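You operate a simulated robot arm through the tools that you are given. There is no shell and no other tool.

You are at the controls of a simulated robot arm. One attempt, no reset.

TASK
Drop the plunger, lift it again and sort the sample: torn to scrap, whole to pass.
Fine: one drop; leave the drop tray out.

Only the result counts: the job must be done as asked and must still hold three seconds after the hand-in. Knocking over, shifting, dropping, spilling or breaking anything else fails it.

THE ROBOT
A 6-joint arm with a four-finger gripper, fixed in place. Base frame: the origin is at the foot of the arm, x ahead of it, y to its left, z up; the work surface is at about z = 76. Lengths are in cm, angles in degrees, forces in N, time in s.
With the tool pointing down near the work surface it reaches from about 56 to 88 cm from the base axis. Its first joint turns from -166.0 to 166.0 degrees. Payload 3.43 kg.
The tool frame sits at the grasp point between the pads (the TCP): z along the fingers, y along the line on which they close. The tips reach 3 cm beyond it. Largest opening 12 cm; the body of the gripper starts 8.5 cm behind the TCP.
Orientation is told as [roll, pitch, yaw] about the base's x, y, z axes, in that order, counted from this pose: with the fingers straight down and closing along the base's y, the tool's x points along the base's -x, its y along +y and its z along -z.

THE INTERFACE
- The arm moves only by the tool move_arm. Its argument "rows" is a list of rows, each an object (a shift or turn left out is 0, a gripper value left out holds the last) with "offset": the shift along the tool's x, y, z in cm, a list of three; "turn": the turn, a rotation vector about the tool's x, y, z in degrees, a list of three; "grip": the finger opening in cm, from 0 to 12. In form: [{"offset": [tx, ty, tz], "turn": [rx, ry, rz], "grip": grip}, ...]. A call has 1 to 20 rows; each row shifts and turns the commanded pose from where the row before left it, along the tool's axes as they then stand. Rows are played at 5 a second. More than 5 cm and 8.6 degrees between two rows, or a gripper value outside its range, and nothing of the call is played. A pose out of reach is approached as far as the arm can. The call stops where the force on the tool passes 60 N (or 10 N more than at its start, if that is more) or the arm is blocked; 0.2 s more then pass. The fingers move at their own pace and stop on an object; they squeeze with about 43 N. The grip force told is the motor's: it shows also when the fingers shut on nothing. Time passes only in rows, and 0.2 s behind the last, so rows that do not move let the fingers close. It gives the time, the measured TCP pose, the force on the tool (base axes), the opening and the grip force at its end, in the units of the frame above (readings bear some noise), with the torque about the TCP (base axes, N m) and any sound that the robot's microphone picked up.
- Cameras (640 x 400 px; columns grow to the right, rows downward): "scene" is fixed at [39.63, -65.51, 150.95]; the picture's right is [0.81, 0.58, 0.00], its down [0.54, -0.76, -0.35] and it looks along [-0.20, 0.29, -0.94] (base axes); focal length 241 px, centre (320, 200). "wrist" rides on the gripper at [7.1, -1.7, -12.1] in the tool frame; the picture's right is [0.23, 0.97, 0.00], its down [-0.81, 0.19, -0.55] and it looks along [-0.54, 0.13, 0.83] (tool axes); focal length 275 px, centre (320, 200). There is no depth. A picture from a camera that has moved, and an enlarged one, comes with that camera's place and axes in the base frame and with its lens. The place of the scene camera against the robot may be out by one fixed shift of up to 1.2 cm in any direction.
- get_image(camera): a new picture of that camera. No time passes.
- slide_trunk(by): slides the trunk up (or, below 0, down) by that many cm; the arm rides with it, the base frame stays. It gives what a move gives, with no picture.
- enlarge(camera, box): a new picture of the part [left, top, right, bottom] of that camera's present view, enlarged. No time passes.
- finish_job(): hands the job in; it is judged then, once.

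Nothing tells you positions but the pictures and the camera data. Unless the task says otherwise, let go and move clear before handing in.

The tools are called after ">>>" as name(argument=value, ...) on one line, values as JSON. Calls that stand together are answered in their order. move_arm: Moves the arm, as the interface text tells. Its arguments: {"type":"object","properties":{"rows":{"type":"array","items":{"type":"object","properties":{"offset":{"type":"array","items":{"type":"number"}},"turn":{"type":"array","items":{"type":"number"}},"grip":{"type":"number"}}}}},"required":["rows"]} The other tools are called the same way: slide_trunk (by) slides the trunk up or down; get_image (camera) takes a picture; enlarge (camera, box) takes an enlarged picture of a part of a camera's view; finish_job () hands the job in.

At the start:

```text
time: 0.0
ee_pos: [23.36, -48.2, 121.4]
tool_rot: [0.0, 0.0, 0.0]
force: [0.3, 0.1, 0.0]
ft_torque: [-0.02, 0.02, 0.0]
opening: 12.0
gripper_force: 0.0
trunk travel left (down, up): [-17.5, 36.5]
```

scene: 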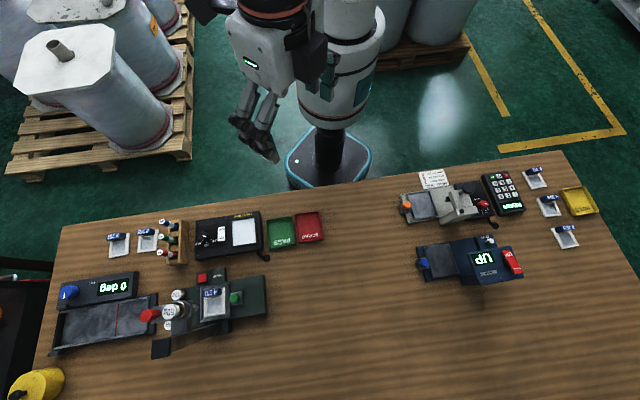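
wrist: 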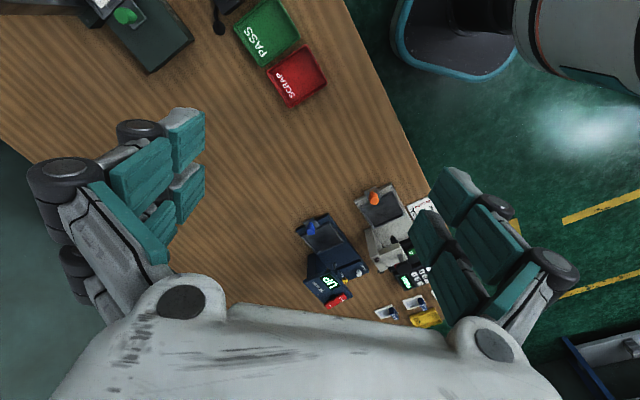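

I see a bench with several testers: a station with red, green and white parts at lower left, PASS and SCRAP trays in the middle, and other devices on the right. I'll take a closer look at each before I move.

>>> enlarge(camera="scene", box=[40, 200, 340, 380])

>>> enlarge(camera="scene", box=[380, 150, 620, 300])

>>> enlarge(camera="scene", box=[140, 260, 280, 360])

>>> enlarge(camera="scene", box=[400, 160, 460, 200])

```text
2.13 times, centred on (190, 290) of scene
camera zoom: at [39.63, -65.51, 150.95], right [0.81, 0.58, 0.0], down [0.54, -0.76, -0.35], along [-0.2, 0.29, -0.94], focal length 514 px, centre (597, 8)
```

zoom: 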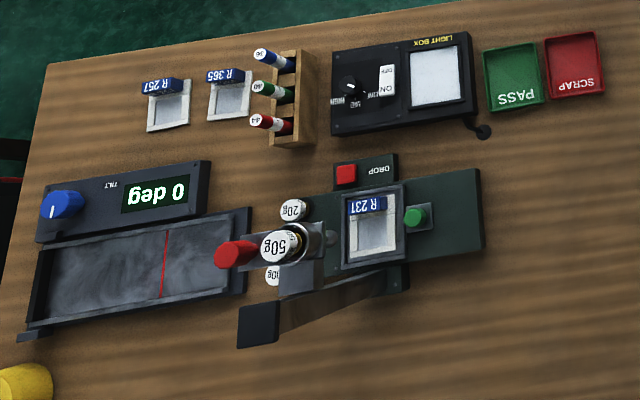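

```text
2.67 times, centred on (500, 225) of scene
camera zoom: at [39.63, -65.51, 150.95], right [0.81, 0.58, 0.0], down [0.54, -0.76, -0.35], along [-0.2, 0.29, -0.94], focal length 643 px, centre (-160, 133)
```

zoom: 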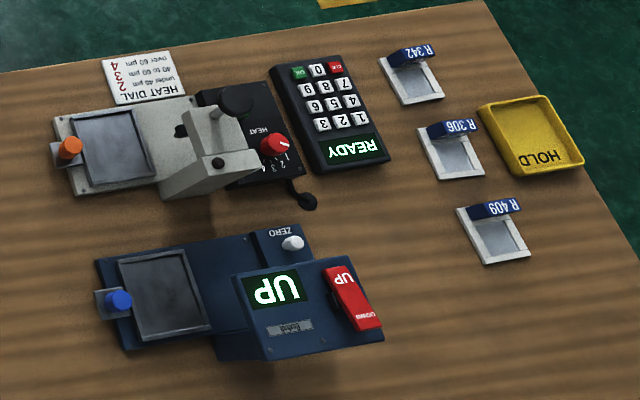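

```text
4.00 times, centred on (210, 310) of scene
camera zoom: at [39.63, -65.51, 150.95], right [0.81, 0.58, 0.0], down [0.54, -0.76, -0.35], along [-0.2, 0.29, -0.94], focal length 964 px, centre (760, -240)
```

zoom: 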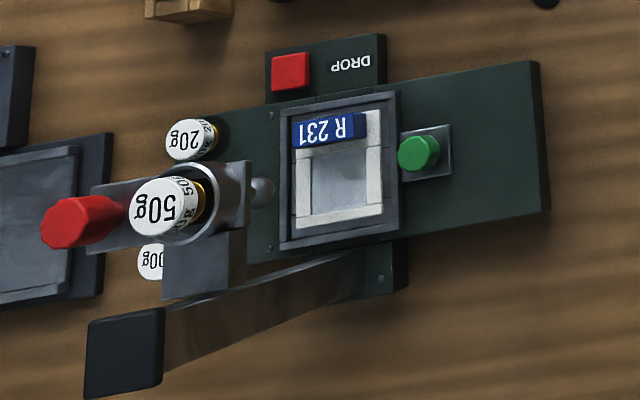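

```text
10.00 times, centred on (430, 180) of scene
camera zoom: at [39.63, -65.51, 150.95], right [0.81, 0.58, 0.0], down [0.54, -0.76, -0.35], along [-0.2, 0.29, -0.94], focal length 2410 px, centre (-780, 400)
```

zoom: 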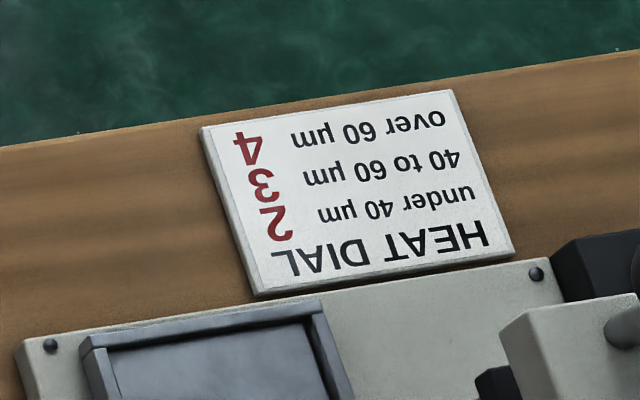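

The drop tester holding sample R 231 is near (17, -86), and the bench is turned 45° to the base. I'll move to high above the robot side of the tester and look at it with the wrist camera.

>>> move_arm(rows=[{"offset": [3.3, -3.2, 0.5]}, {"offset": [3.3, -3.2, 0.5]}, {"offset": [3.3, -3.2, 0.5]}, {"offset": [3.3, -3.2, 0.5]}, {"offset": [3.3, -3.2, 0.5]}, {"offset": [3.3, -3.2, 0.5]}, {"turn": [0, 0, 7.5]}, {"turn": [0, 0, 7.5]}, {"turn": [0, 0, 7.5]}, {"turn": [0, 0, 7.5]}, {"turn": [0, 0, 7.5]}, {"turn": [0, 0, 7.5]}])

>>> get_image(camera="wrist")

>>> get_image(camera="scene")

```text
time: 2.6
ee_pos: [3.38, -67.49, 118.48]
tool_rot: [0.0, 0.0, -45.1]
force: [0.0, 0.4, -1.1]
ft_torque: [-0.04, 0.01, 0.0]
opening: 12.03
gripper_force: 0.1
trunk travel left (down, up): [-17.5, 36.5]
```

```text
taken
camera wrist: at [-2.82, -63.5, 130.61], right [0.53, 0.85, 0.0], down [0.71, -0.44, 0.55], along [0.47, -0.29, -0.83], focal length 275 px, centre (320, 200)
```

wrist: 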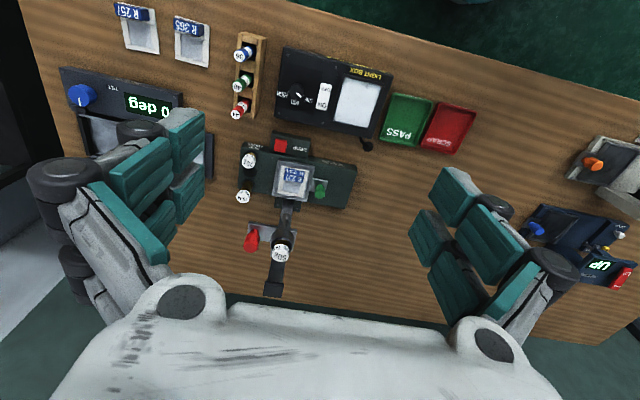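

```text
taken
```

scene: 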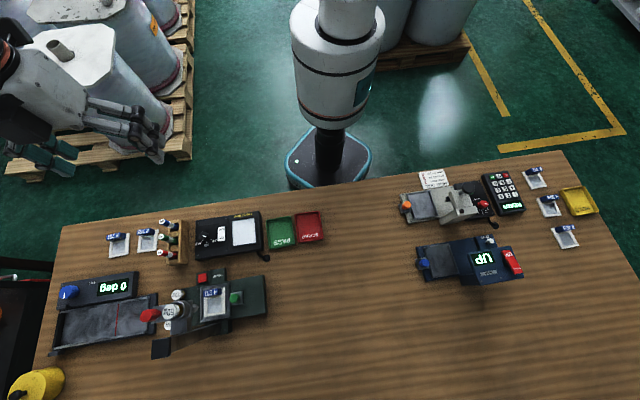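

>>> enlarge(camera="wrist", box=[200, 120, 380, 310])

>>> enlarge(camera="wrist", box=[230, 120, 360, 220])

```text
2.11 times, centred on (290, 215) of wrist
camera zoom: at [-2.82, -63.5, 130.61], right [0.53, 0.85, 0.0], down [0.71, -0.44, 0.55], along [0.47, -0.29, -0.83], focal length 580 px, centre (383, 168)
```

zoom: 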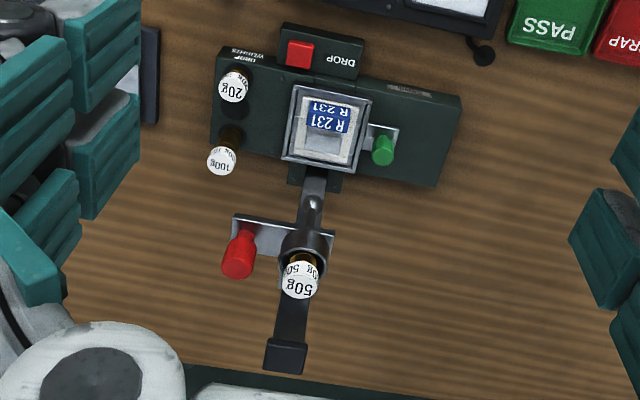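

```text
4.00 times, centred on (295, 170) of wrist
camera zoom: at [-2.82, -63.5, 130.61], right [0.53, 0.85, 0.0], down [0.71, -0.44, 0.55], along [0.47, -0.29, -0.83], focal length 1101 px, centre (420, 320)
```

zoom: 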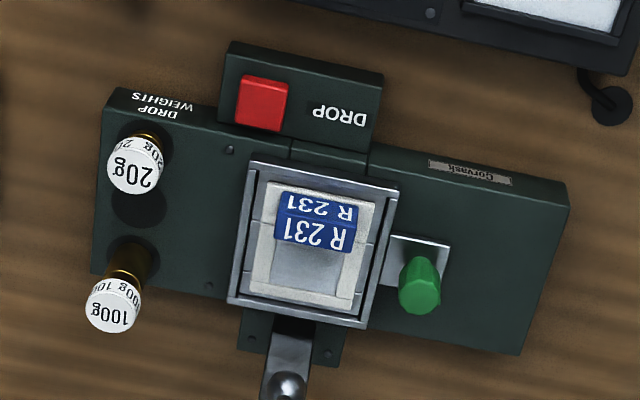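

The plunger, its red lift knob and the 50 g weight sit right above sample R 231 at about (19.5, -84.4), so the tray is in. The red DROP button is near (11, -81). I'll move closer for a sharper view.

>>> move_arm(rows=[{"offset": [-1, 0, 3.5]}, {"offset": [-1, 0, 3.5]}, {"offset": [-1, 0, 3.5]}, {"offset": [-1, 0, 3.5]}])

>>> get_image(camera="wrist")

>>> enlarge(camera="wrist", box=[190, 110, 390, 310])

```text
time: 3.6
ee_pos: [6.22, -70.43, 104.47]
tool_rot: [0.0, 0.0, -45.0]
force: [0.0, 0.9, 0.4]
ft_torque: [-0.03, -0.01, -0.01]
opening: 11.96
gripper_force: 0.0
trunk travel left (down, up): [-17.5, 36.5]
```

```text
taken
camera wrist: at [-0.03, -66.44, 116.55], right [0.52, 0.85, 0.0], down [0.71, -0.44, 0.55], along [0.47, -0.29, -0.83], focal length 275 px, centre (320, 200)
```

wrist: 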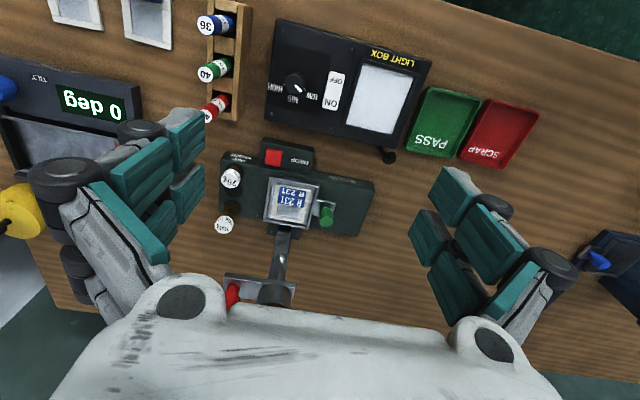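

```text
2.00 times, centred on (290, 210) of wrist
camera zoom: at [-0.03, -66.44, 116.55], right [0.52, 0.85, 0.0], down [0.71, -0.44, 0.55], along [0.47, -0.29, -0.83], focal length 551 px, centre (380, 180)
```

zoom: 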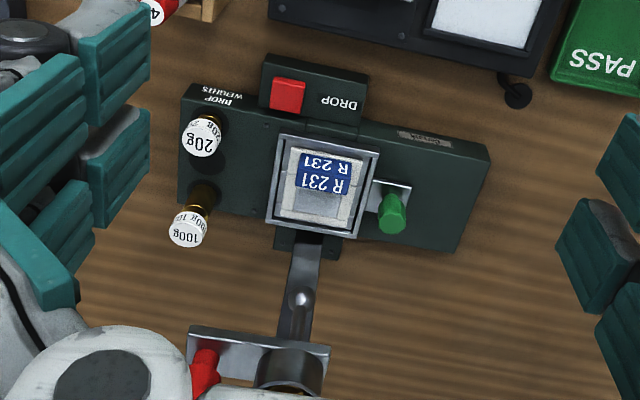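

The DROP button is at about (11.1, -81.4) with its top near z = 79. I'll close the fingers and go to a point above it, keeping clear of the plunger.

>>> move_arm(rows=[{"grip": 0}, {"offset": [-3.75, -1.4, 0], "grip": 0}, {"offset": [-3.75, -1.5, 0]}, {"offset": [-3.75, -1.4, 0]}, {"offset": [0, 0, 4.5]}, {"offset": [0, 0, 4.5]}, {"offset": [0, 0, 4.5]}, {"offset": [0, 0, 3.5]}, {"offset": [0, 0, 0]}])

>>> get_image(camera="wrist")

>>> enlarge(camera="scene", box=[130, 240, 290, 360])

```text
time: 5.6
ee_pos: [11.24, -81.35, 87.29]
tool_rot: [0.0, 0.1, -45.0]
force: [0.5, -0.1, -0.5]
ft_torque: [0.05, -0.02, -0.02]
opening: 0.0
gripper_force: 33.1
trunk travel left (down, up): [-17.5, 36.5]
```

```text
taken
camera wrist: at [4.89, -77.38, 99.51], right [0.53, 0.85, 0.0], down [0.71, -0.44, 0.55], along [0.47, -0.29, -0.83], focal length 275 px, centre (320, 200)
```

wrist: 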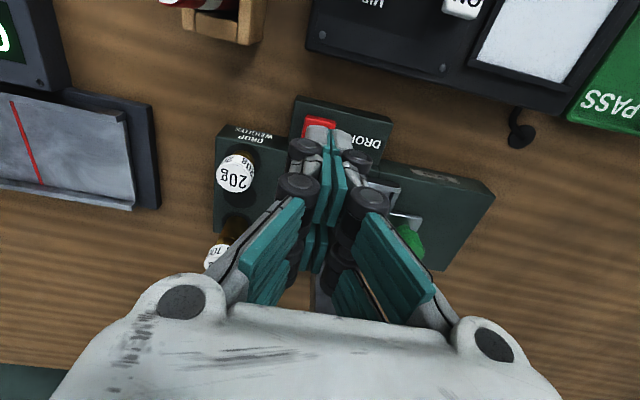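

```text
3.33 times, centred on (210, 300) of scene
camera zoom: at [39.63, -65.51, 150.95], right [0.81, 0.58, 0.0], down [0.54, -0.76, -0.35], along [-0.2, 0.29, -0.94], focal length 803 px, centre (687, -133)
```

zoom: 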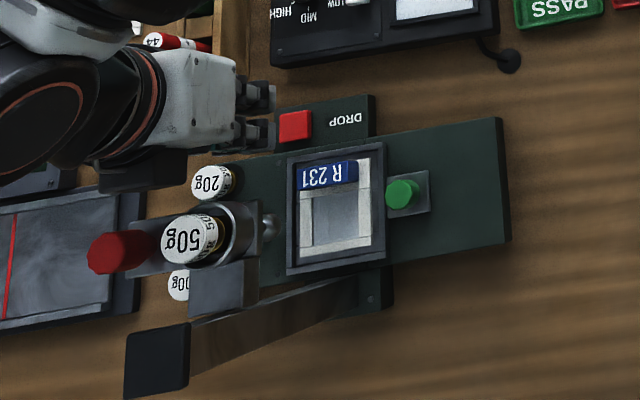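

The tips are centred over the red button, about 5 cm above it. I'll come down in small steps and watch the force and listen for a sound.

>>> move_arm(rows=[{"offset": [0.2, 0, 1]}, {"offset": [0, 0, 1]}, {"offset": [0, 0, 1]}, {"offset": [0, 0, 0.5]}, {"offset": [0, 0, 0.3]}, {"offset": [0, 0, 0.3]}])

>>> get_image(camera="wrist")

```text
time: 7.0
ee_pos: [10.99, -81.14, 83.4]
tool_rot: [-0.1, -0.1, -45.0]
force: [0.1, 0.5, 0.4]
ft_torque: [0.0, 0.03, -0.02]
opening: 0.0
gripper_force: 33.0
trunk travel left (down, up): [-17.5, 36.5]
```

```text
taken
camera wrist: at [4.79, -77.19, 95.54], right [0.53, 0.85, 0.0], down [0.71, -0.44, 0.55], along [0.47, -0.29, -0.83], focal length 275 px, centre (320, 200)
```

wrist: 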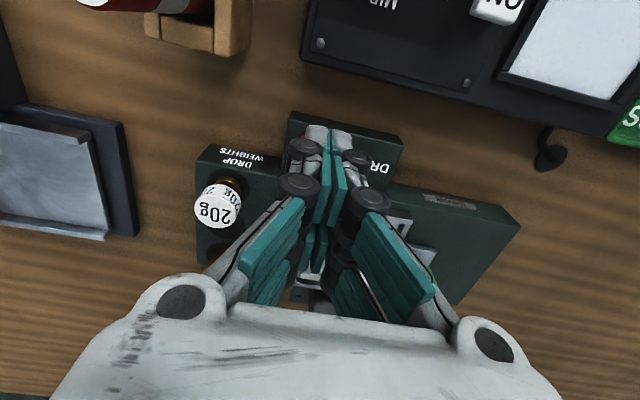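

>>> move_arm(rows=[{"offset": [0, 0, 0.25]}, {"offset": [0, 0, 0.25]}, {"offset": [0, 0, 0.25]}, {"offset": [0, 0, 0]}])

>>> enlarge(camera="wrist", box=[270, 90, 410, 180])

```text
time: 8.0
ee_pos: [11.03, -81.22, 82.58]
tool_rot: [0.1, 0.0, -45.0]
force: [-0.6, 0.6, -0.4]
ft_torque: [0.02, 0.01, -0.01]
opening: 0.01
gripper_force: 33.9
trunk travel left (down, up): [-17.5, 36.5]
```

```text
4.44 times, centred on (340, 135) of wrist
camera zoom: at [4.8, -77.19, 94.75], right [0.53, 0.85, 0.0], down [0.71, -0.44, 0.55], along [0.47, -0.29, -0.83], focal length 1224 px, centre (231, 489)
```

zoom: 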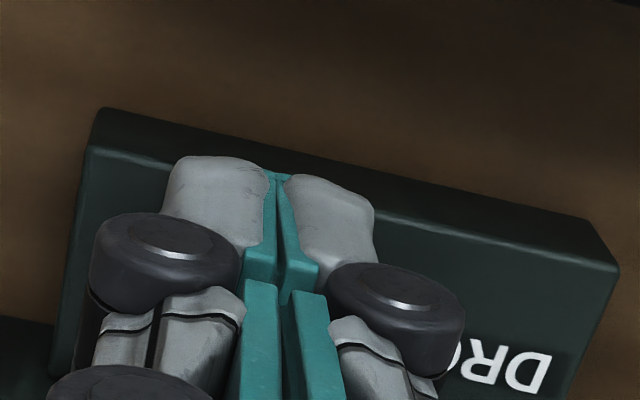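

>>> move_arm(rows=[{"offset": [0, 0, 0.2]}, {"offset": [0, 0, 0.2]}, {"offset": [0, 0, 0.2]}, {"offset": [0, 0, 0]}])

>>> enlarge(camera="scene", box=[130, 240, 290, 360])

```text
time: 9.0
ee_pos: [10.95, -81.11, 82.01]
tool_rot: [0.0, 0.1, -45.0]
force: [0.0, 0.2, 0.4]
ft_torque: [-0.01, 0.0, -0.02]
opening: 0.0
gripper_force: 33.0
trunk travel left (down, up): [-17.5, 36.5]
```

```text
3.33 times, centred on (210, 300) of scene
camera zoom: at [39.63, -65.51, 150.95], right [0.81, 0.58, 0.0], down [0.54, -0.76, -0.35], along [-0.2, 0.29, -0.94], focal length 803 px, centre (687, -133)
```

zoom: 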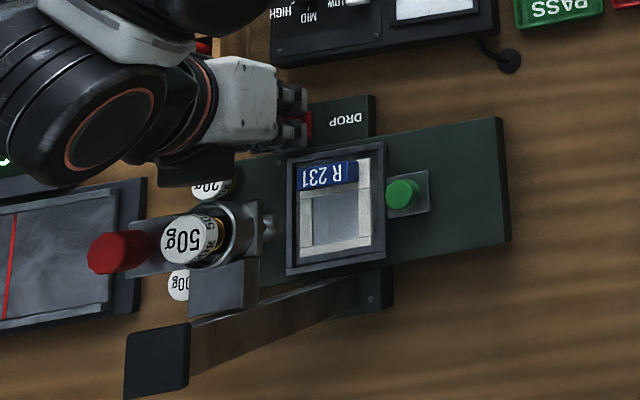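

>>> move_arm(rows=[{"offset": [0, 0, 0.2]}, {"offset": [0, 0, 0.2]}, {"offset": [0, 0, 0.2]}, {"offset": [0, 0, 0]}])

>>> enlarge(camera="scene", box=[130, 240, 290, 360])

```text
time: 10.0
ee_pos: [11.05, -81.02, 81.37]
tool_rot: [0.1, 0.1, -45.0]
force: [-0.8, 2.6, 2.5]
ft_torque: [0.02, -0.02, -0.03]
opening: 0.6
gripper_force: 33.2
trunk travel left (down, up): [-17.5, 36.5]
heard: click
```

```text
3.33 times, centred on (210, 300) of scene
camera zoom: at [39.63, -65.51, 150.95], right [0.81, 0.58, 0.0], down [0.54, -0.76, -0.35], along [-0.2, 0.29, -0.94], focal length 803 px, centre (687, -133)
```

zoom: 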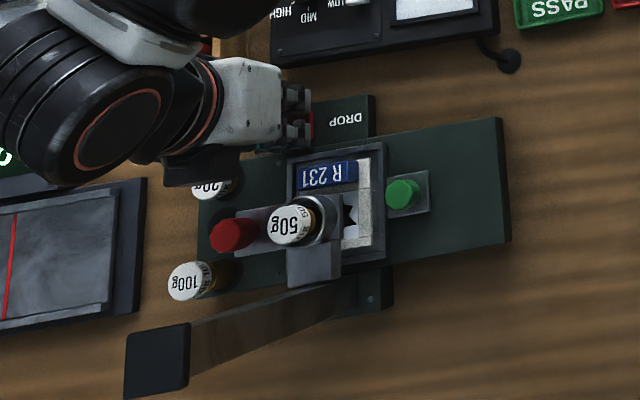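

It clicked, and the plunger has dropped; I can already see a dark tear in the film. I'll rise straight off the button and look again.

>>> move_arm(rows=[{"offset": [0, 0, -1]}, {"offset": [0, 0, -3]}, {"offset": [0, 0, -5]}, {"offset": [0, 0, -5]}, {"offset": [4, 0, -4]}, {"offset": [4, 0, -4]}, {"offset": [3, 2, 0]}, {"grip": 6}, {}])

>>> get_image(camera="wrist")

>>> enlarge(camera="wrist", box=[190, 110, 370, 290])

>>> enlarge(camera="scene", box=[150, 260, 270, 350])

```text
refused: row 5 steps farther than a row can; nothing moved
```

```text
taken
camera wrist: at [4.81, -77.16, 93.57], right [0.53, 0.85, 0.0], down [0.71, -0.44, 0.55], along [0.47, -0.29, -0.83], focal length 275 px, centre (320, 200)
```

wrist: 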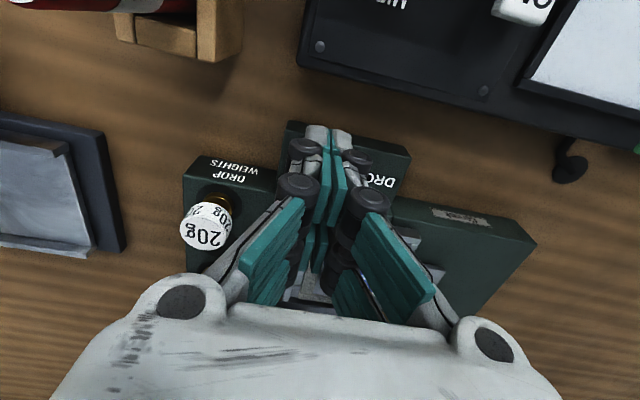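

```text
2.22 times, centred on (280, 200) of wrist
camera zoom: at [4.81, -77.16, 93.57], right [0.53, 0.85, 0.0], down [0.71, -0.44, 0.55], along [0.47, -0.29, -0.83], focal length 612 px, centre (409, 200)
```

zoom: 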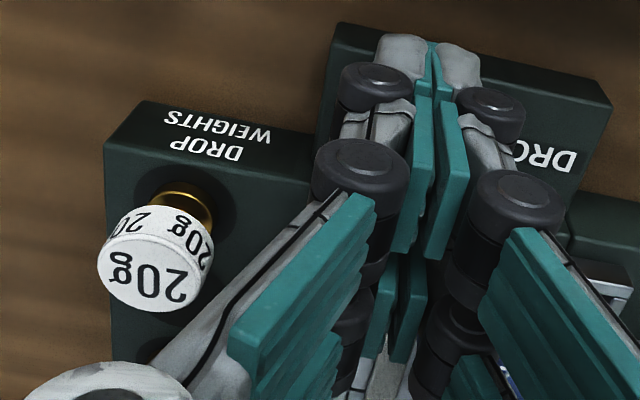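

```text
4.44 times, centred on (210, 305) of scene
camera zoom: at [39.63, -65.51, 150.95], right [0.81, 0.58, 0.0], down [0.54, -0.76, -0.35], along [-0.2, 0.29, -0.94], focal length 1071 px, centre (809, -267)
```

zoom: 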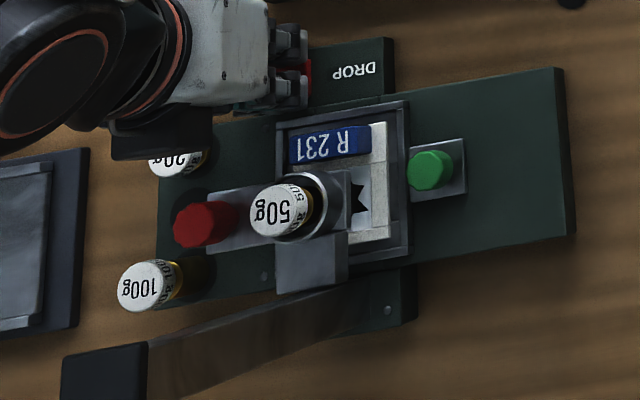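

>>> move_arm(rows=[{"offset": [0, 0, -1]}, {"offset": [0, 0, -3]}, {"offset": [0, 0, -4.5]}, {"offset": [0, 0, -4.5]}, {"offset": [3, 0, -3.5]}, {"offset": [3, 0, -3.5]}, {"offset": [3, 2, 0]}, {"offset": [3, 2, 0]}, {"grip": 6}, {}])

>>> get_image(camera="wrist")

>>> enlarge(camera="wrist", box=[190, 110, 370, 290])

>>> enlarge(camera="scene", box=[150, 260, 270, 350])

```text
time: 12.2
ee_pos: [5.22, -69.77, 101.47]
tool_rot: [-0.1, 0.0, -45.0]
force: [0.6, -0.2, 0.6]
ft_torque: [0.07, -0.03, 0.01]
opening: 6.01
gripper_force: 0.1
trunk travel left (down, up): [-17.5, 36.5]
```

```text
taken
camera wrist: at [-0.89, -65.82, 113.55], right [0.53, 0.85, 0.0], down [0.71, -0.44, 0.55], along [0.47, -0.29, -0.83], focal length 275 px, centre (320, 200)
```

wrist: 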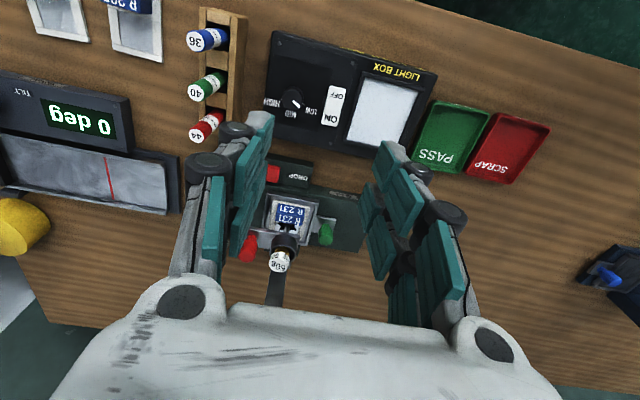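

```text
2.22 times, centred on (280, 200) of wrist
camera zoom: at [-0.89, -65.82, 113.55], right [0.53, 0.85, 0.0], down [0.71, -0.44, 0.55], along [0.47, -0.29, -0.83], focal length 612 px, centre (409, 200)
```

zoom: 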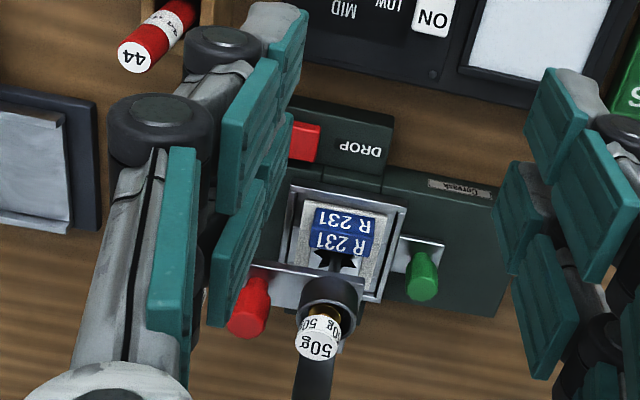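

```text
4.44 times, centred on (210, 305) of scene
camera zoom: at [39.63, -65.51, 150.95], right [0.81, 0.58, 0.0], down [0.54, -0.76, -0.35], along [-0.2, 0.29, -0.94], focal length 1071 px, centre (809, -267)
```

zoom: 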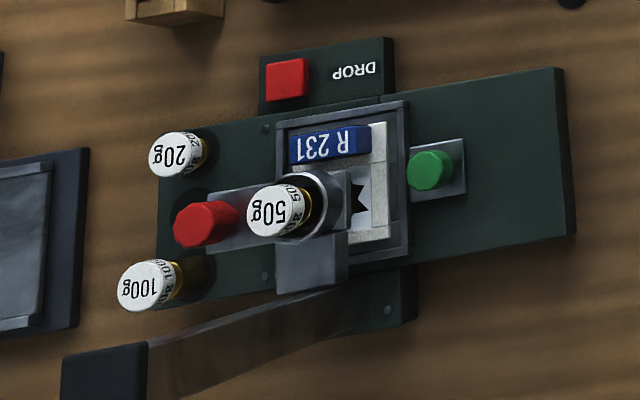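

The film shows a black jagged hole, so the sample is torn and goes to scrap. The plunger is down and the red lift knob stands near (16, -87.7), with its top at about z = 87.5. I'll turn the gripper so it closes across the bench and go above the knob.

>>> move_arm(rows=[{"turn": [0, 0, -8.18]}, {"turn": [0, 0, -8.18]}, {"turn": [0, 0, -8.18]}, {"turn": [0, 0, -8.18]}, {"turn": [0, 0, -8.18]}, {"turn": [0, 0, -8.18]}, {"turn": [0, 0, -8.18]}, {"turn": [0, 0, -8.18]}, {"turn": [0, 0, -8.18]}, {"turn": [0, 0, -8.18]}, {"turn": [0, 0, -8.2]}, {"offset": [0.9, -4.1, 0]}, {"offset": [0.9, -4.1, 0]}, {"offset": [0.9, -4.1, 0]}, {"offset": [1, -4.1, 0]}, {}])

>>> get_image(camera="wrist")

>>> get_image(camera="scene")

```text
time: 15.6
ee_pos: [14.51, -84.16, 101.53]
tool_rot: [0.0, 0.0, 45.0]
force: [0.8, -1.1, -0.2]
ft_torque: [0.02, 0.03, 0.0]
opening: 6.0
gripper_force: 0.1
trunk travel left (down, up): [-17.5, 36.5]
```

```text
taken
camera wrist: at [10.61, -90.35, 113.59], right [-0.85, 0.53, 0.0], down [0.44, 0.71, 0.55], along [0.29, 0.47, -0.83], focal length 275 px, centre (320, 200)
```

wrist: 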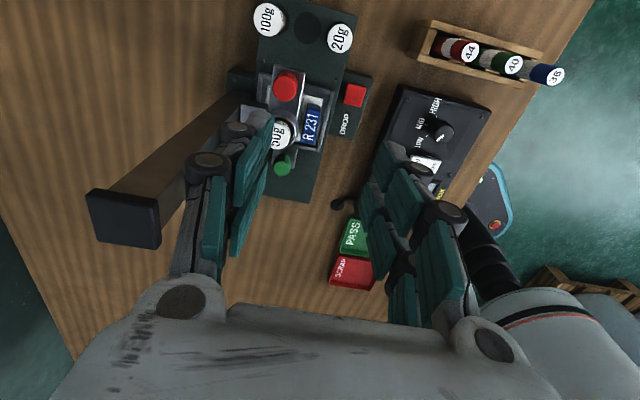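

```text
taken
```

scene: 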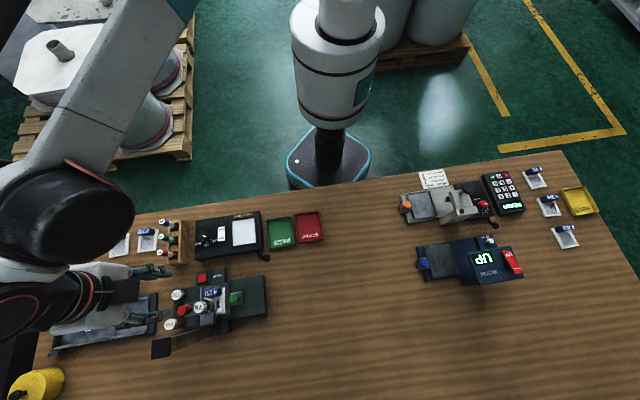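

The knob sits at about (16.1, -87.5). I'll move over it, check that the arm reaches that far, then come down partway.

>>> move_arm(rows=[{"offset": [0.7, -1.75, 0]}, {"offset": [0.7, -1.75, 0]}, {}, {"offset": [0, 0, 2.5]}, {"offset": [0, 0, 2.5]}, {}])

>>> get_image(camera="wrist")

>>> enlarge(camera="scene", box=[90, 220, 290, 370])

```text
time: 17.0
ee_pos: [15.92, -87.6, 96.49]
tool_rot: [0.0, 0.0, 45.0]
force: [-0.2, 0.4, 0.4]
ft_torque: [0.03, 0.0, 0.01]
opening: 5.98
gripper_force: 0.1
trunk travel left (down, up): [-17.5, 36.5]
```

```text
taken
camera wrist: at [12.0, -93.71, 108.61], right [-0.85, 0.53, 0.0], down [0.44, 0.71, 0.55], along [0.29, 0.47, -0.83], focal length 275 px, centre (320, 200)
```

wrist: 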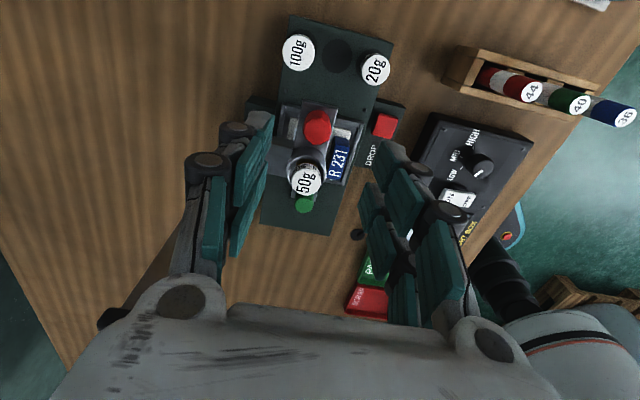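

```text
2.67 times, centred on (190, 295) of scene
camera zoom: at [39.63, -65.51, 150.95], right [0.81, 0.58, 0.0], down [0.54, -0.76, -0.35], along [-0.2, 0.29, -0.94], focal length 643 px, centre (667, -53)
```

zoom: 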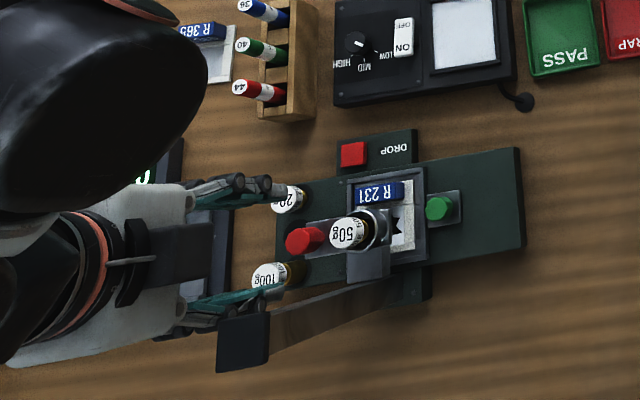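

The arm reaches the knob, which is centred between the fingers. I'll edge slightly away from the post and lower the fingers around the knob, keeping the tips above its plate.

>>> move_arm(rows=[{"offset": [0.3, 0, 0]}, {"offset": [0, 0, 2]}, {"offset": [0, 0, 2]}, {"offset": [0, 0, 2]}, {"offset": [0, 0, 1]}, {"offset": [0, 0, 1]}, {}])

>>> get_image(camera="wrist")

>>> enlarge(camera="scene", box=[110, 240, 270, 360])

```text
time: 18.6
ee_pos: [15.66, -87.53, 88.54]
tool_rot: [-0.1, 0.1, 45.1]
force: [0.4, 0.5, 0.1]
ft_torque: [0.03, -0.02, 0.0]
opening: 5.98
gripper_force: 0.0
out of reach, approached as far as the arm can: row 6
trunk travel left (down, up): [-17.5, 36.5]
```

```text
taken
camera wrist: at [11.73, -93.55, 100.65], right [-0.85, 0.53, 0.0], down [0.44, 0.71, 0.55], along [0.29, 0.47, -0.83], focal length 275 px, centre (320, 200)
```

wrist: 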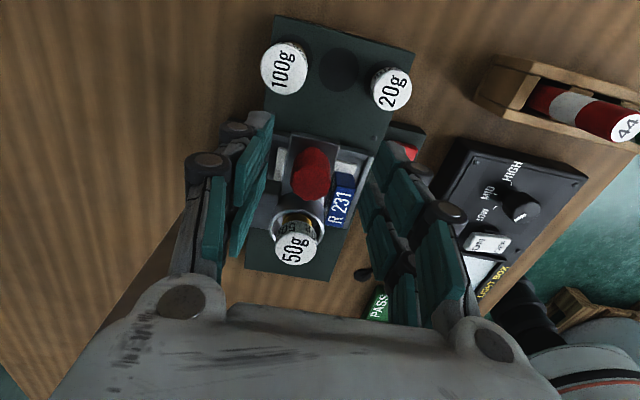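

```text
3.33 times, centred on (190, 300) of scene
camera zoom: at [39.63, -65.51, 150.95], right [0.81, 0.58, 0.0], down [0.54, -0.76, -0.35], along [-0.2, 0.29, -0.94], focal length 803 px, centre (753, -133)
```

zoom: 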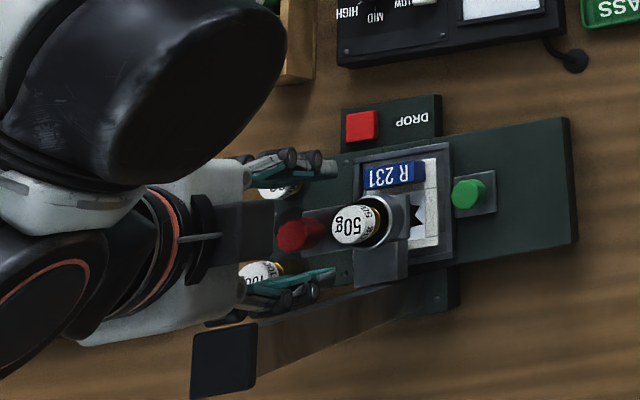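

The arm is at the edge of its reach here, with the knob well centred. I'll get the last centimetre by sliding the trunk down.

>>> slide_trunk(by=-1.3)

>>> get_image(camera="wrist")

```text
time: 19.2
ee_pos: [15.55, -87.35, 87.34]
tool_rot: [-0.1, 0.1, 45.0]
force: [-0.3, 0.0, 0.6]
ft_torque: [-0.04, -0.02, -0.05]
opening: 5.98
gripper_force: 0.0
trunk travel left (down, up): [-16.2, 37.8]
```

```text
taken
camera wrist: at [11.73, -93.54, 99.38], right [-0.85, 0.53, 0.0], down [0.44, 0.71, 0.55], along [0.29, 0.47, -0.83], focal length 275 px, centre (320, 200)
```

wrist: 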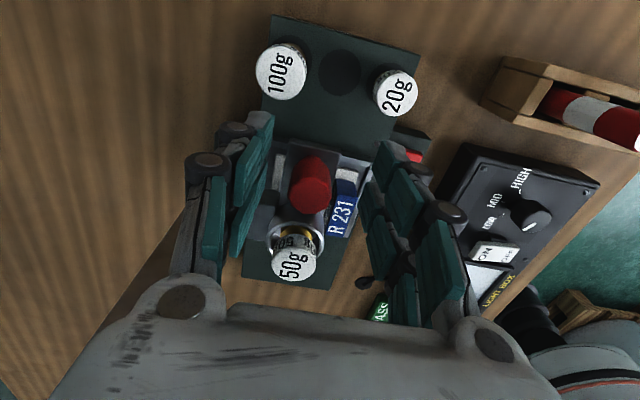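

The knob is about 0.5 cm further out than the fingers' centre. I'll rise 5 cm, correct sideways, and lower with the trunk instead, which leaves the arm more reach.

>>> move_arm(rows=[{"offset": [0, 0, -2.5]}, {"offset": [0, 0, -2.5]}, {"offset": [0, -0.4, 0]}, {}])

```text
time: 20.2
ee_pos: [16.0, -87.63, 92.27]
tool_rot: [-0.1, 0.1, 45.0]
force: [0.3, 0.9, -0.2]
ft_torque: [-0.01, 0.02, 0.0]
opening: 6.02
gripper_force: 0.1
trunk travel left (down, up): [-16.2, 37.8]
```

>>> slide_trunk(by=-5)

>>> get_image(camera="wrist")

>>> enlarge(camera="scene", box=[110, 240, 270, 360])

```text
time: 21.1
ee_pos: [15.9, -87.66, 87.32]
tool_rot: [-0.1, 0.1, 45.1]
force: [0.9, 0.3, -0.2]
ft_torque: [-0.01, -0.02, -0.01]
opening: 5.99
gripper_force: 0.0
trunk travel left (down, up): [-11.2, 42.8]
```

```text
taken
camera wrist: at [12.05, -93.77, 99.41], right [-0.85, 0.53, 0.0], down [0.44, 0.71, 0.55], along [0.29, 0.47, -0.83], focal length 275 px, centre (320, 200)
```

wrist: 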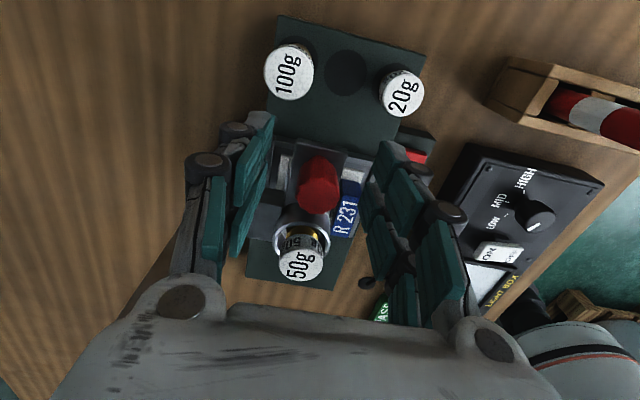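

```text
3.33 times, centred on (190, 300) of scene
camera zoom: at [39.63, -65.51, 150.95], right [0.81, 0.58, 0.0], down [0.54, -0.76, -0.35], along [-0.2, 0.29, -0.94], focal length 803 px, centre (753, -133)
```

zoom: 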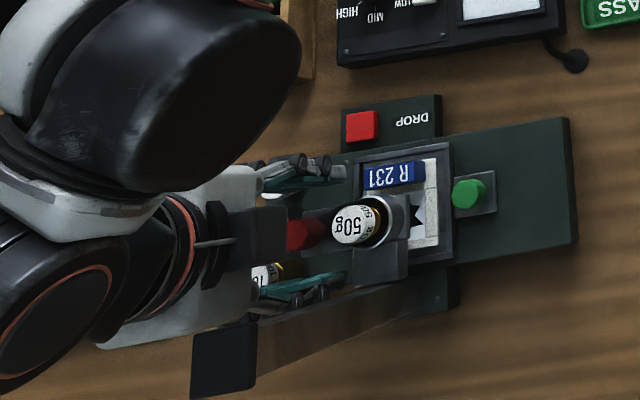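

The fingers now straddle the knob evenly. I'll close on it.

>>> move_arm(rows=[{"grip": 4}, {"grip": 2.5}, {"grip": 1}, {"grip": 1}, {}])

>>> get_image(camera="wrist")

```text
time: 22.3
ee_pos: [15.98, -87.64, 87.19]
tool_rot: [-0.1, 0.1, 45.1]
force: [3.9, -8.9, 2.6]
ft_torque: [-0.18, 0.03, -0.06]
opening: 1.92
gripper_force: 44.7
trunk travel left (down, up): [-11.2, 42.8]
```

```text
taken
camera wrist: at [12.1, -93.83, 99.36], right [-0.85, 0.52, 0.0], down [0.44, 0.71, 0.55], along [0.29, 0.47, -0.83], focal length 275 px, centre (320, 200)
```

wrist: 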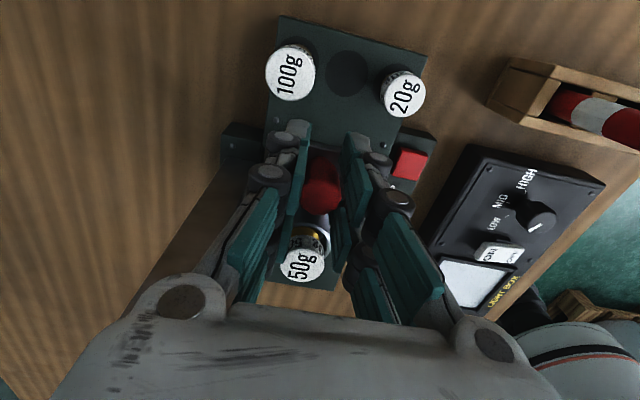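

I have a firm hold on the knob. I'll lift straight up in small steps and listen for the latch.

>>> move_arm(rows=[{"offset": [0, -0.1, -0.5]}, {"offset": [0, 0, -1]}, {"offset": [0, 0, -1]}, {"offset": [0, 0, -1]}, {"offset": [0, 0, -1]}, {"offset": [0, 0, -1]}, {"offset": [0, 0, -1]}, {"offset": [0, 0, -1]}, {"offset": [0, 0, -1]}, {"offset": [0, 0, -1]}, {}])

>>> enlarge(camera="scene", box=[110, 240, 270, 360])

>>> get_image(camera="wrist")

```text
time: 24.7
ee_pos: [15.92, -87.68, 96.7]
tool_rot: [-0.1, 0.0, 45.0]
force: [1.7, -0.8, -0.8]
ft_torque: [0.02, -0.01, -0.01]
opening: 1.95
gripper_force: 44.6
trunk travel left (down, up): [-11.2, 42.8]
```

```text
3.33 times, centred on (190, 300) of scene
camera zoom: at [39.63, -65.51, 150.95], right [0.81, 0.58, 0.0], down [0.54, -0.76, -0.35], along [-0.2, 0.29, -0.94], focal length 803 px, centre (753, -133)
```

zoom: 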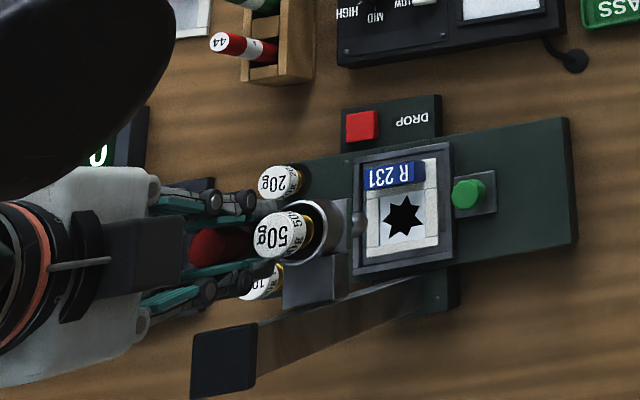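

```text
taken
camera wrist: at [12.11, -93.82, 108.86], right [-0.85, 0.52, 0.0], down [0.44, 0.71, 0.55], along [0.29, 0.47, -0.83], focal length 275 px, centre (320, 200)
```

wrist: 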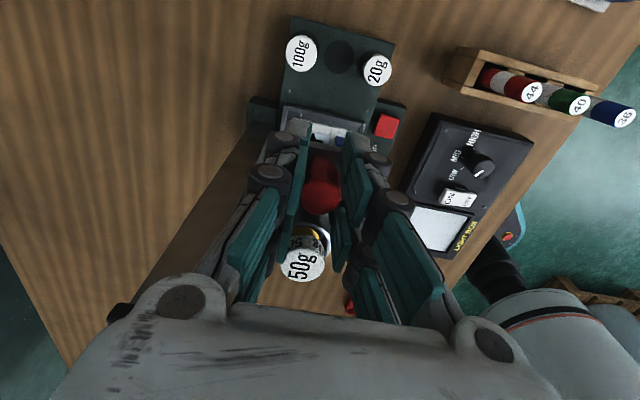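

The carriage is rising with the knob, and the star-shaped tear is plain to see. I'll keep lifting until the latch clicks.

>>> move_arm(rows=[{"offset": [0, 0, -0.5]}, {"offset": [0, 0, -0.5]}, {"offset": [0, 0, -0.5]}, {"offset": [0, 0, -0.5]}, {"offset": [0, 0, -0.5]}, {}])

```text
time: 26.1
ee_pos: [15.87, -87.8, 99.13]
tool_rot: [0.0, 0.1, 45.1]
force: [2.7, 3.6, -1.7]
ft_torque: [0.13, -0.12, 0.03]
opening: 1.91
gripper_force: 44.9
trunk travel left (down, up): [-11.2, 42.8]
```

>>> move_arm(rows=[{"offset": [0, 0, -0.4]}, {"offset": [0, 0, -0.4]}, {"offset": [0, 0, -0.4]}, {"offset": [0, 0, -0.4]}, {}])

>>> enlarge(camera="scene", box=[110, 240, 270, 360])

```text
time: 27.3
ee_pos: [15.92, -87.6, 100.69]
tool_rot: [0.0, 0.0, 45.0]
force: [-0.6, 18.7, -30.0]
ft_torque: [-0.19, 0.35, 0.04]
opening: 1.91
gripper_force: 44.8
trunk travel left (down, up): [-11.2, 42.8]
```

```text
3.33 times, centred on (190, 300) of scene
camera zoom: at [39.63, -65.51, 150.95], right [0.81, 0.58, 0.0], down [0.54, -0.76, -0.35], along [-0.2, 0.29, -0.94], focal length 803 px, centre (753, -133)
```

zoom: 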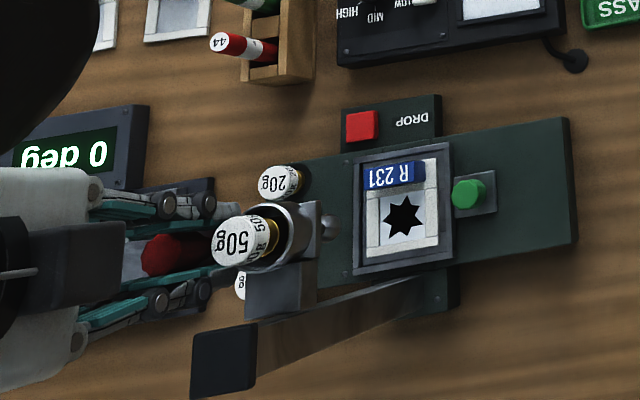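

The lift has met a stop (30 N), and the plunger is at or a little above its first height. I'll ease down to see if the latch holds it.

>>> move_arm(rows=[{"offset": [0, 0, 0.3]}, {"offset": [0, 0, 0.3]}, {}])

>>> enlarge(camera="scene", box=[110, 240, 270, 360])

```text
time: 28.1
ee_pos: [15.9, -87.73, 100.33]
tool_rot: [-0.1, 0.2, 45.0]
force: [1.1, 5.2, -1.3]
ft_torque: [0.03, 0.05, -0.02]
opening: 1.93
gripper_force: 45.1
trunk travel left (down, up): [-11.2, 42.8]
```

```text
3.33 times, centred on (190, 300) of scene
camera zoom: at [39.63, -65.51, 150.95], right [0.81, 0.58, 0.0], down [0.54, -0.76, -0.35], along [-0.2, 0.29, -0.94], focal length 803 px, centre (753, -133)
```

zoom: 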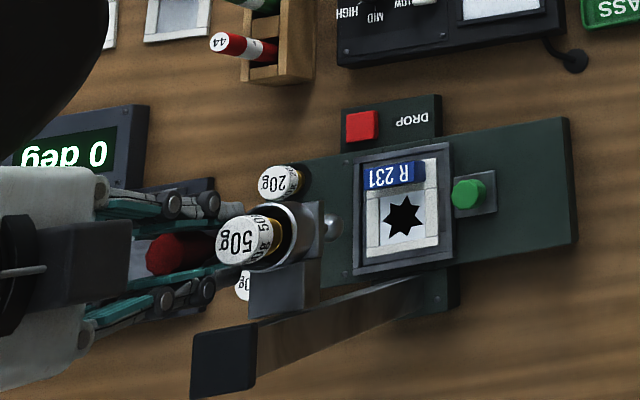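

>>> move_arm(rows=[{"offset": [0, 0, 0.2]}, {"offset": [0, 0, 0.2]}, {}])

>>> enlarge(camera="scene", box=[110, 240, 270, 360])

```text
time: 28.9
ee_pos: [15.91, -87.76, 99.83]
tool_rot: [0.0, 0.1, 45.0]
force: [0.4, 5.0, -1.7]
ft_torque: [-0.07, 0.22, -0.01]
opening: 1.93
gripper_force: 45.0
trunk travel left (down, up): [-11.2, 42.8]
```

```text
3.33 times, centred on (190, 300) of scene
camera zoom: at [39.63, -65.51, 150.95], right [0.81, 0.58, 0.0], down [0.54, -0.76, -0.35], along [-0.2, 0.29, -0.94], focal length 803 px, centre (753, -133)
```

zoom: 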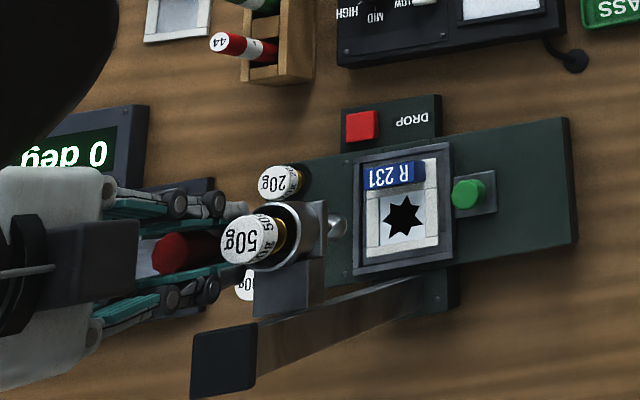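

>>> move_arm(rows=[{"offset": [0, 0, 0.2]}, {"offset": [0, 0, 0.2]}, {"offset": [0, 0, 0.2]}, {}])

>>> enlarge(camera="scene", box=[110, 240, 270, 360])

```text
time: 29.9
ee_pos: [15.98, -87.51, 99.44]
tool_rot: [-0.2, 0.2, 45.2]
force: [6.7, -17.8, 36.6]
ft_torque: [0.0, 0.08, -0.02]
opening: 1.83
gripper_force: 44.8
trunk travel left (down, up): [-11.2, 42.8]
```

```text
3.33 times, centred on (190, 300) of scene
camera zoom: at [39.63, -65.51, 150.95], right [0.81, 0.58, 0.0], down [0.54, -0.76, -0.35], along [-0.2, 0.29, -0.94], focal length 803 px, centre (753, -133)
```

zoom: 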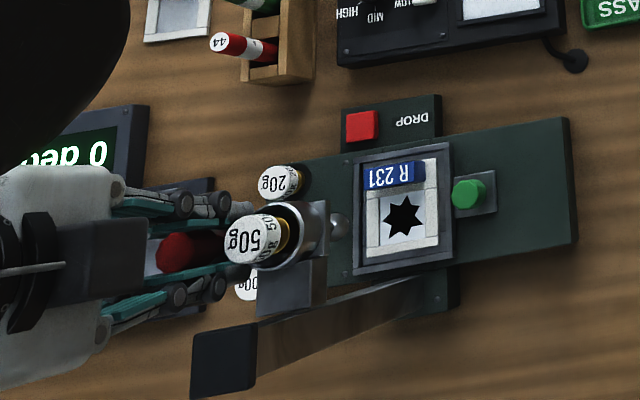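

The plunger now pushes up with 36 N at its first height, so the latch is holding it. I'll relieve the push, open the fingers and rise clear.

>>> move_arm(rows=[{"offset": [0, 0, -0.2]}, {}, {"grip": 3}, {"grip": 5}, {"grip": 5}, {"offset": [0, 0, -2]}, {"offset": [0, 0, -3]}, {"offset": [0, 0, -4]}, {"offset": [0, 0, -4]}, {}])

>>> get_image(camera="wrist")

>>> enlarge(camera="scene", box=[130, 240, 290, 360])

```text
time: 32.1
ee_pos: [15.52, -85.4, 112.03]
tool_rot: [-0.1, 0.1, 45.1]
force: [-0.4, 0.4, -0.4]
ft_torque: [-0.05, -0.03, 0.0]
opening: 4.98
gripper_force: 0.0
out of reach, approached as far as the arm can: row 7, 8, 9
trunk travel left (down, up): [-11.2, 42.8]
```

```text
taken
camera wrist: at [11.76, -91.52, 124.13], right [-0.85, 0.53, 0.0], down [0.44, 0.71, 0.55], along [0.29, 0.47, -0.83], focal length 275 px, centre (320, 200)
```

wrist: 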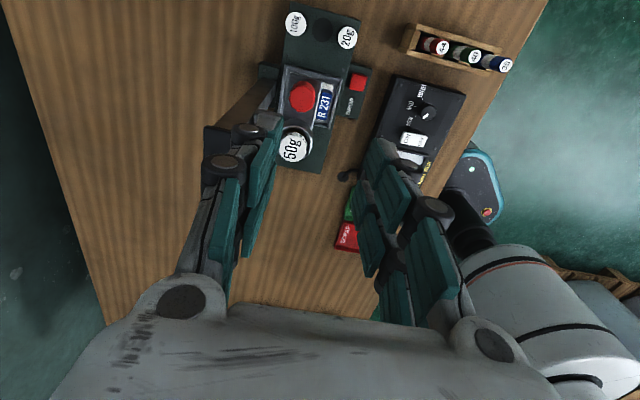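

```text
3.33 times, centred on (210, 300) of scene
camera zoom: at [39.63, -65.51, 150.95], right [0.81, 0.58, 0.0], down [0.54, -0.76, -0.35], along [-0.2, 0.29, -0.94], focal length 803 px, centre (687, -133)
```

zoom: 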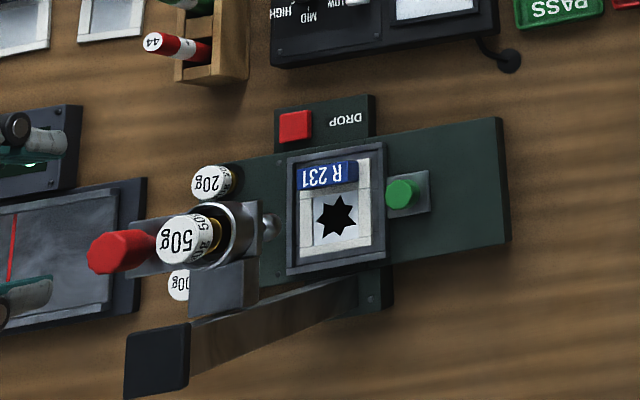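

The plunger is latched up at its starting height. Next I'll pull the tray out by the green peg near (22.7, -79.6). I'll back away toward the robot and turn the gripper so its camera faces away from the post.

>>> move_arm(rows=[{"offset": [-1, 4, 0]}, {"offset": [-2, 4, 0]}, {"offset": [-3, 3, 0]}, {"offset": [-3, 2, 0]}, {}, {"turn": [0, 0, 8.2]}, {"turn": [0, 0, 8.2]}, {"turn": [0, 0, 8.2]}, {"turn": [0, 0, 8.2]}, {"turn": [0, 0, 8.2]}, {"turn": [0, 0, 8.2]}, {"turn": [0, 0, 8.2]}, {"turn": [0, 0, 8.2]}, {"turn": [0, 0, 8.2]}, {"turn": [0, 0, 8.2]}, {"turn": [0, 0, 8]}, {}])

>>> move_arm(rows=[{"turn": [0, 0, 8.2]}, {"turn": [0, 0, 8.2]}, {"turn": [0, 0, 8.2]}, {"turn": [0, 0, 8.2]}, {"turn": [0, 0, 8.2]}, {"turn": [0, 0, 8.2]}, {"turn": [0, 0, 8.2]}, {"turn": [0, 0, 8.2]}, {"turn": [0, 0, 8.2]}, {"turn": [0, 0, 8.2]}, {"turn": [0, 0, 8]}, {}])

>>> get_image(camera="wrist")

>>> get_image(camera="scene")

```text
time: 35.7
ee_pos: [12.92, -69.91, 111.94]
tool_rot: [-0.2, -0.1, -45.0]
force: [0.4, -0.4, 0.7]
ft_torque: [0.01, 0.03, 0.01]
opening: 5.04
gripper_force: 0.1
trunk travel left (down, up): [-11.2, 42.8]
```

```text
time: 38.3
ee_pos: [12.94, -70.07, 111.86]
tool_rot: [0.1, -0.1, -135.0]
force: [-0.1, 0.3, -0.8]
ft_torque: [0.02, -0.03, 0.03]
opening: 5.02
gripper_force: 0.1
trunk travel left (down, up): [-11.2, 42.8]
```

```text
taken
camera wrist: at [16.69, -63.57, 123.96], right [0.85, -0.53, 0.0], down [-0.44, -0.71, 0.55], along [-0.29, -0.47, -0.83], focal length 275 px, centre (320, 200)
```

wrist: 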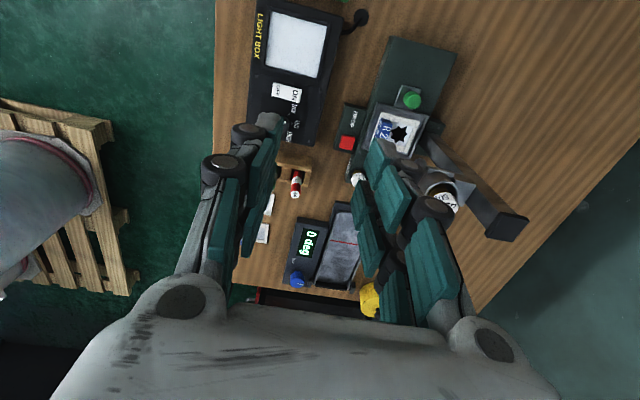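

```text
taken
```

scene: 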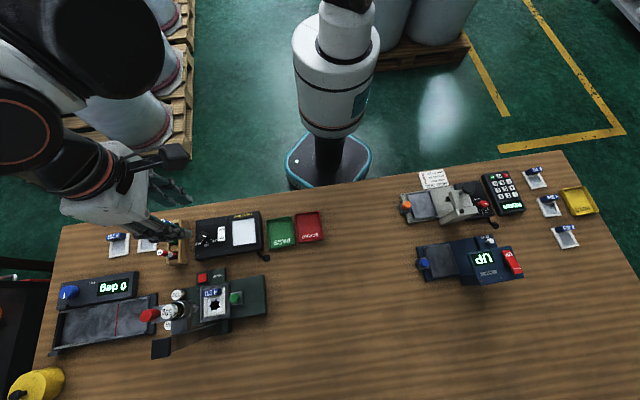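

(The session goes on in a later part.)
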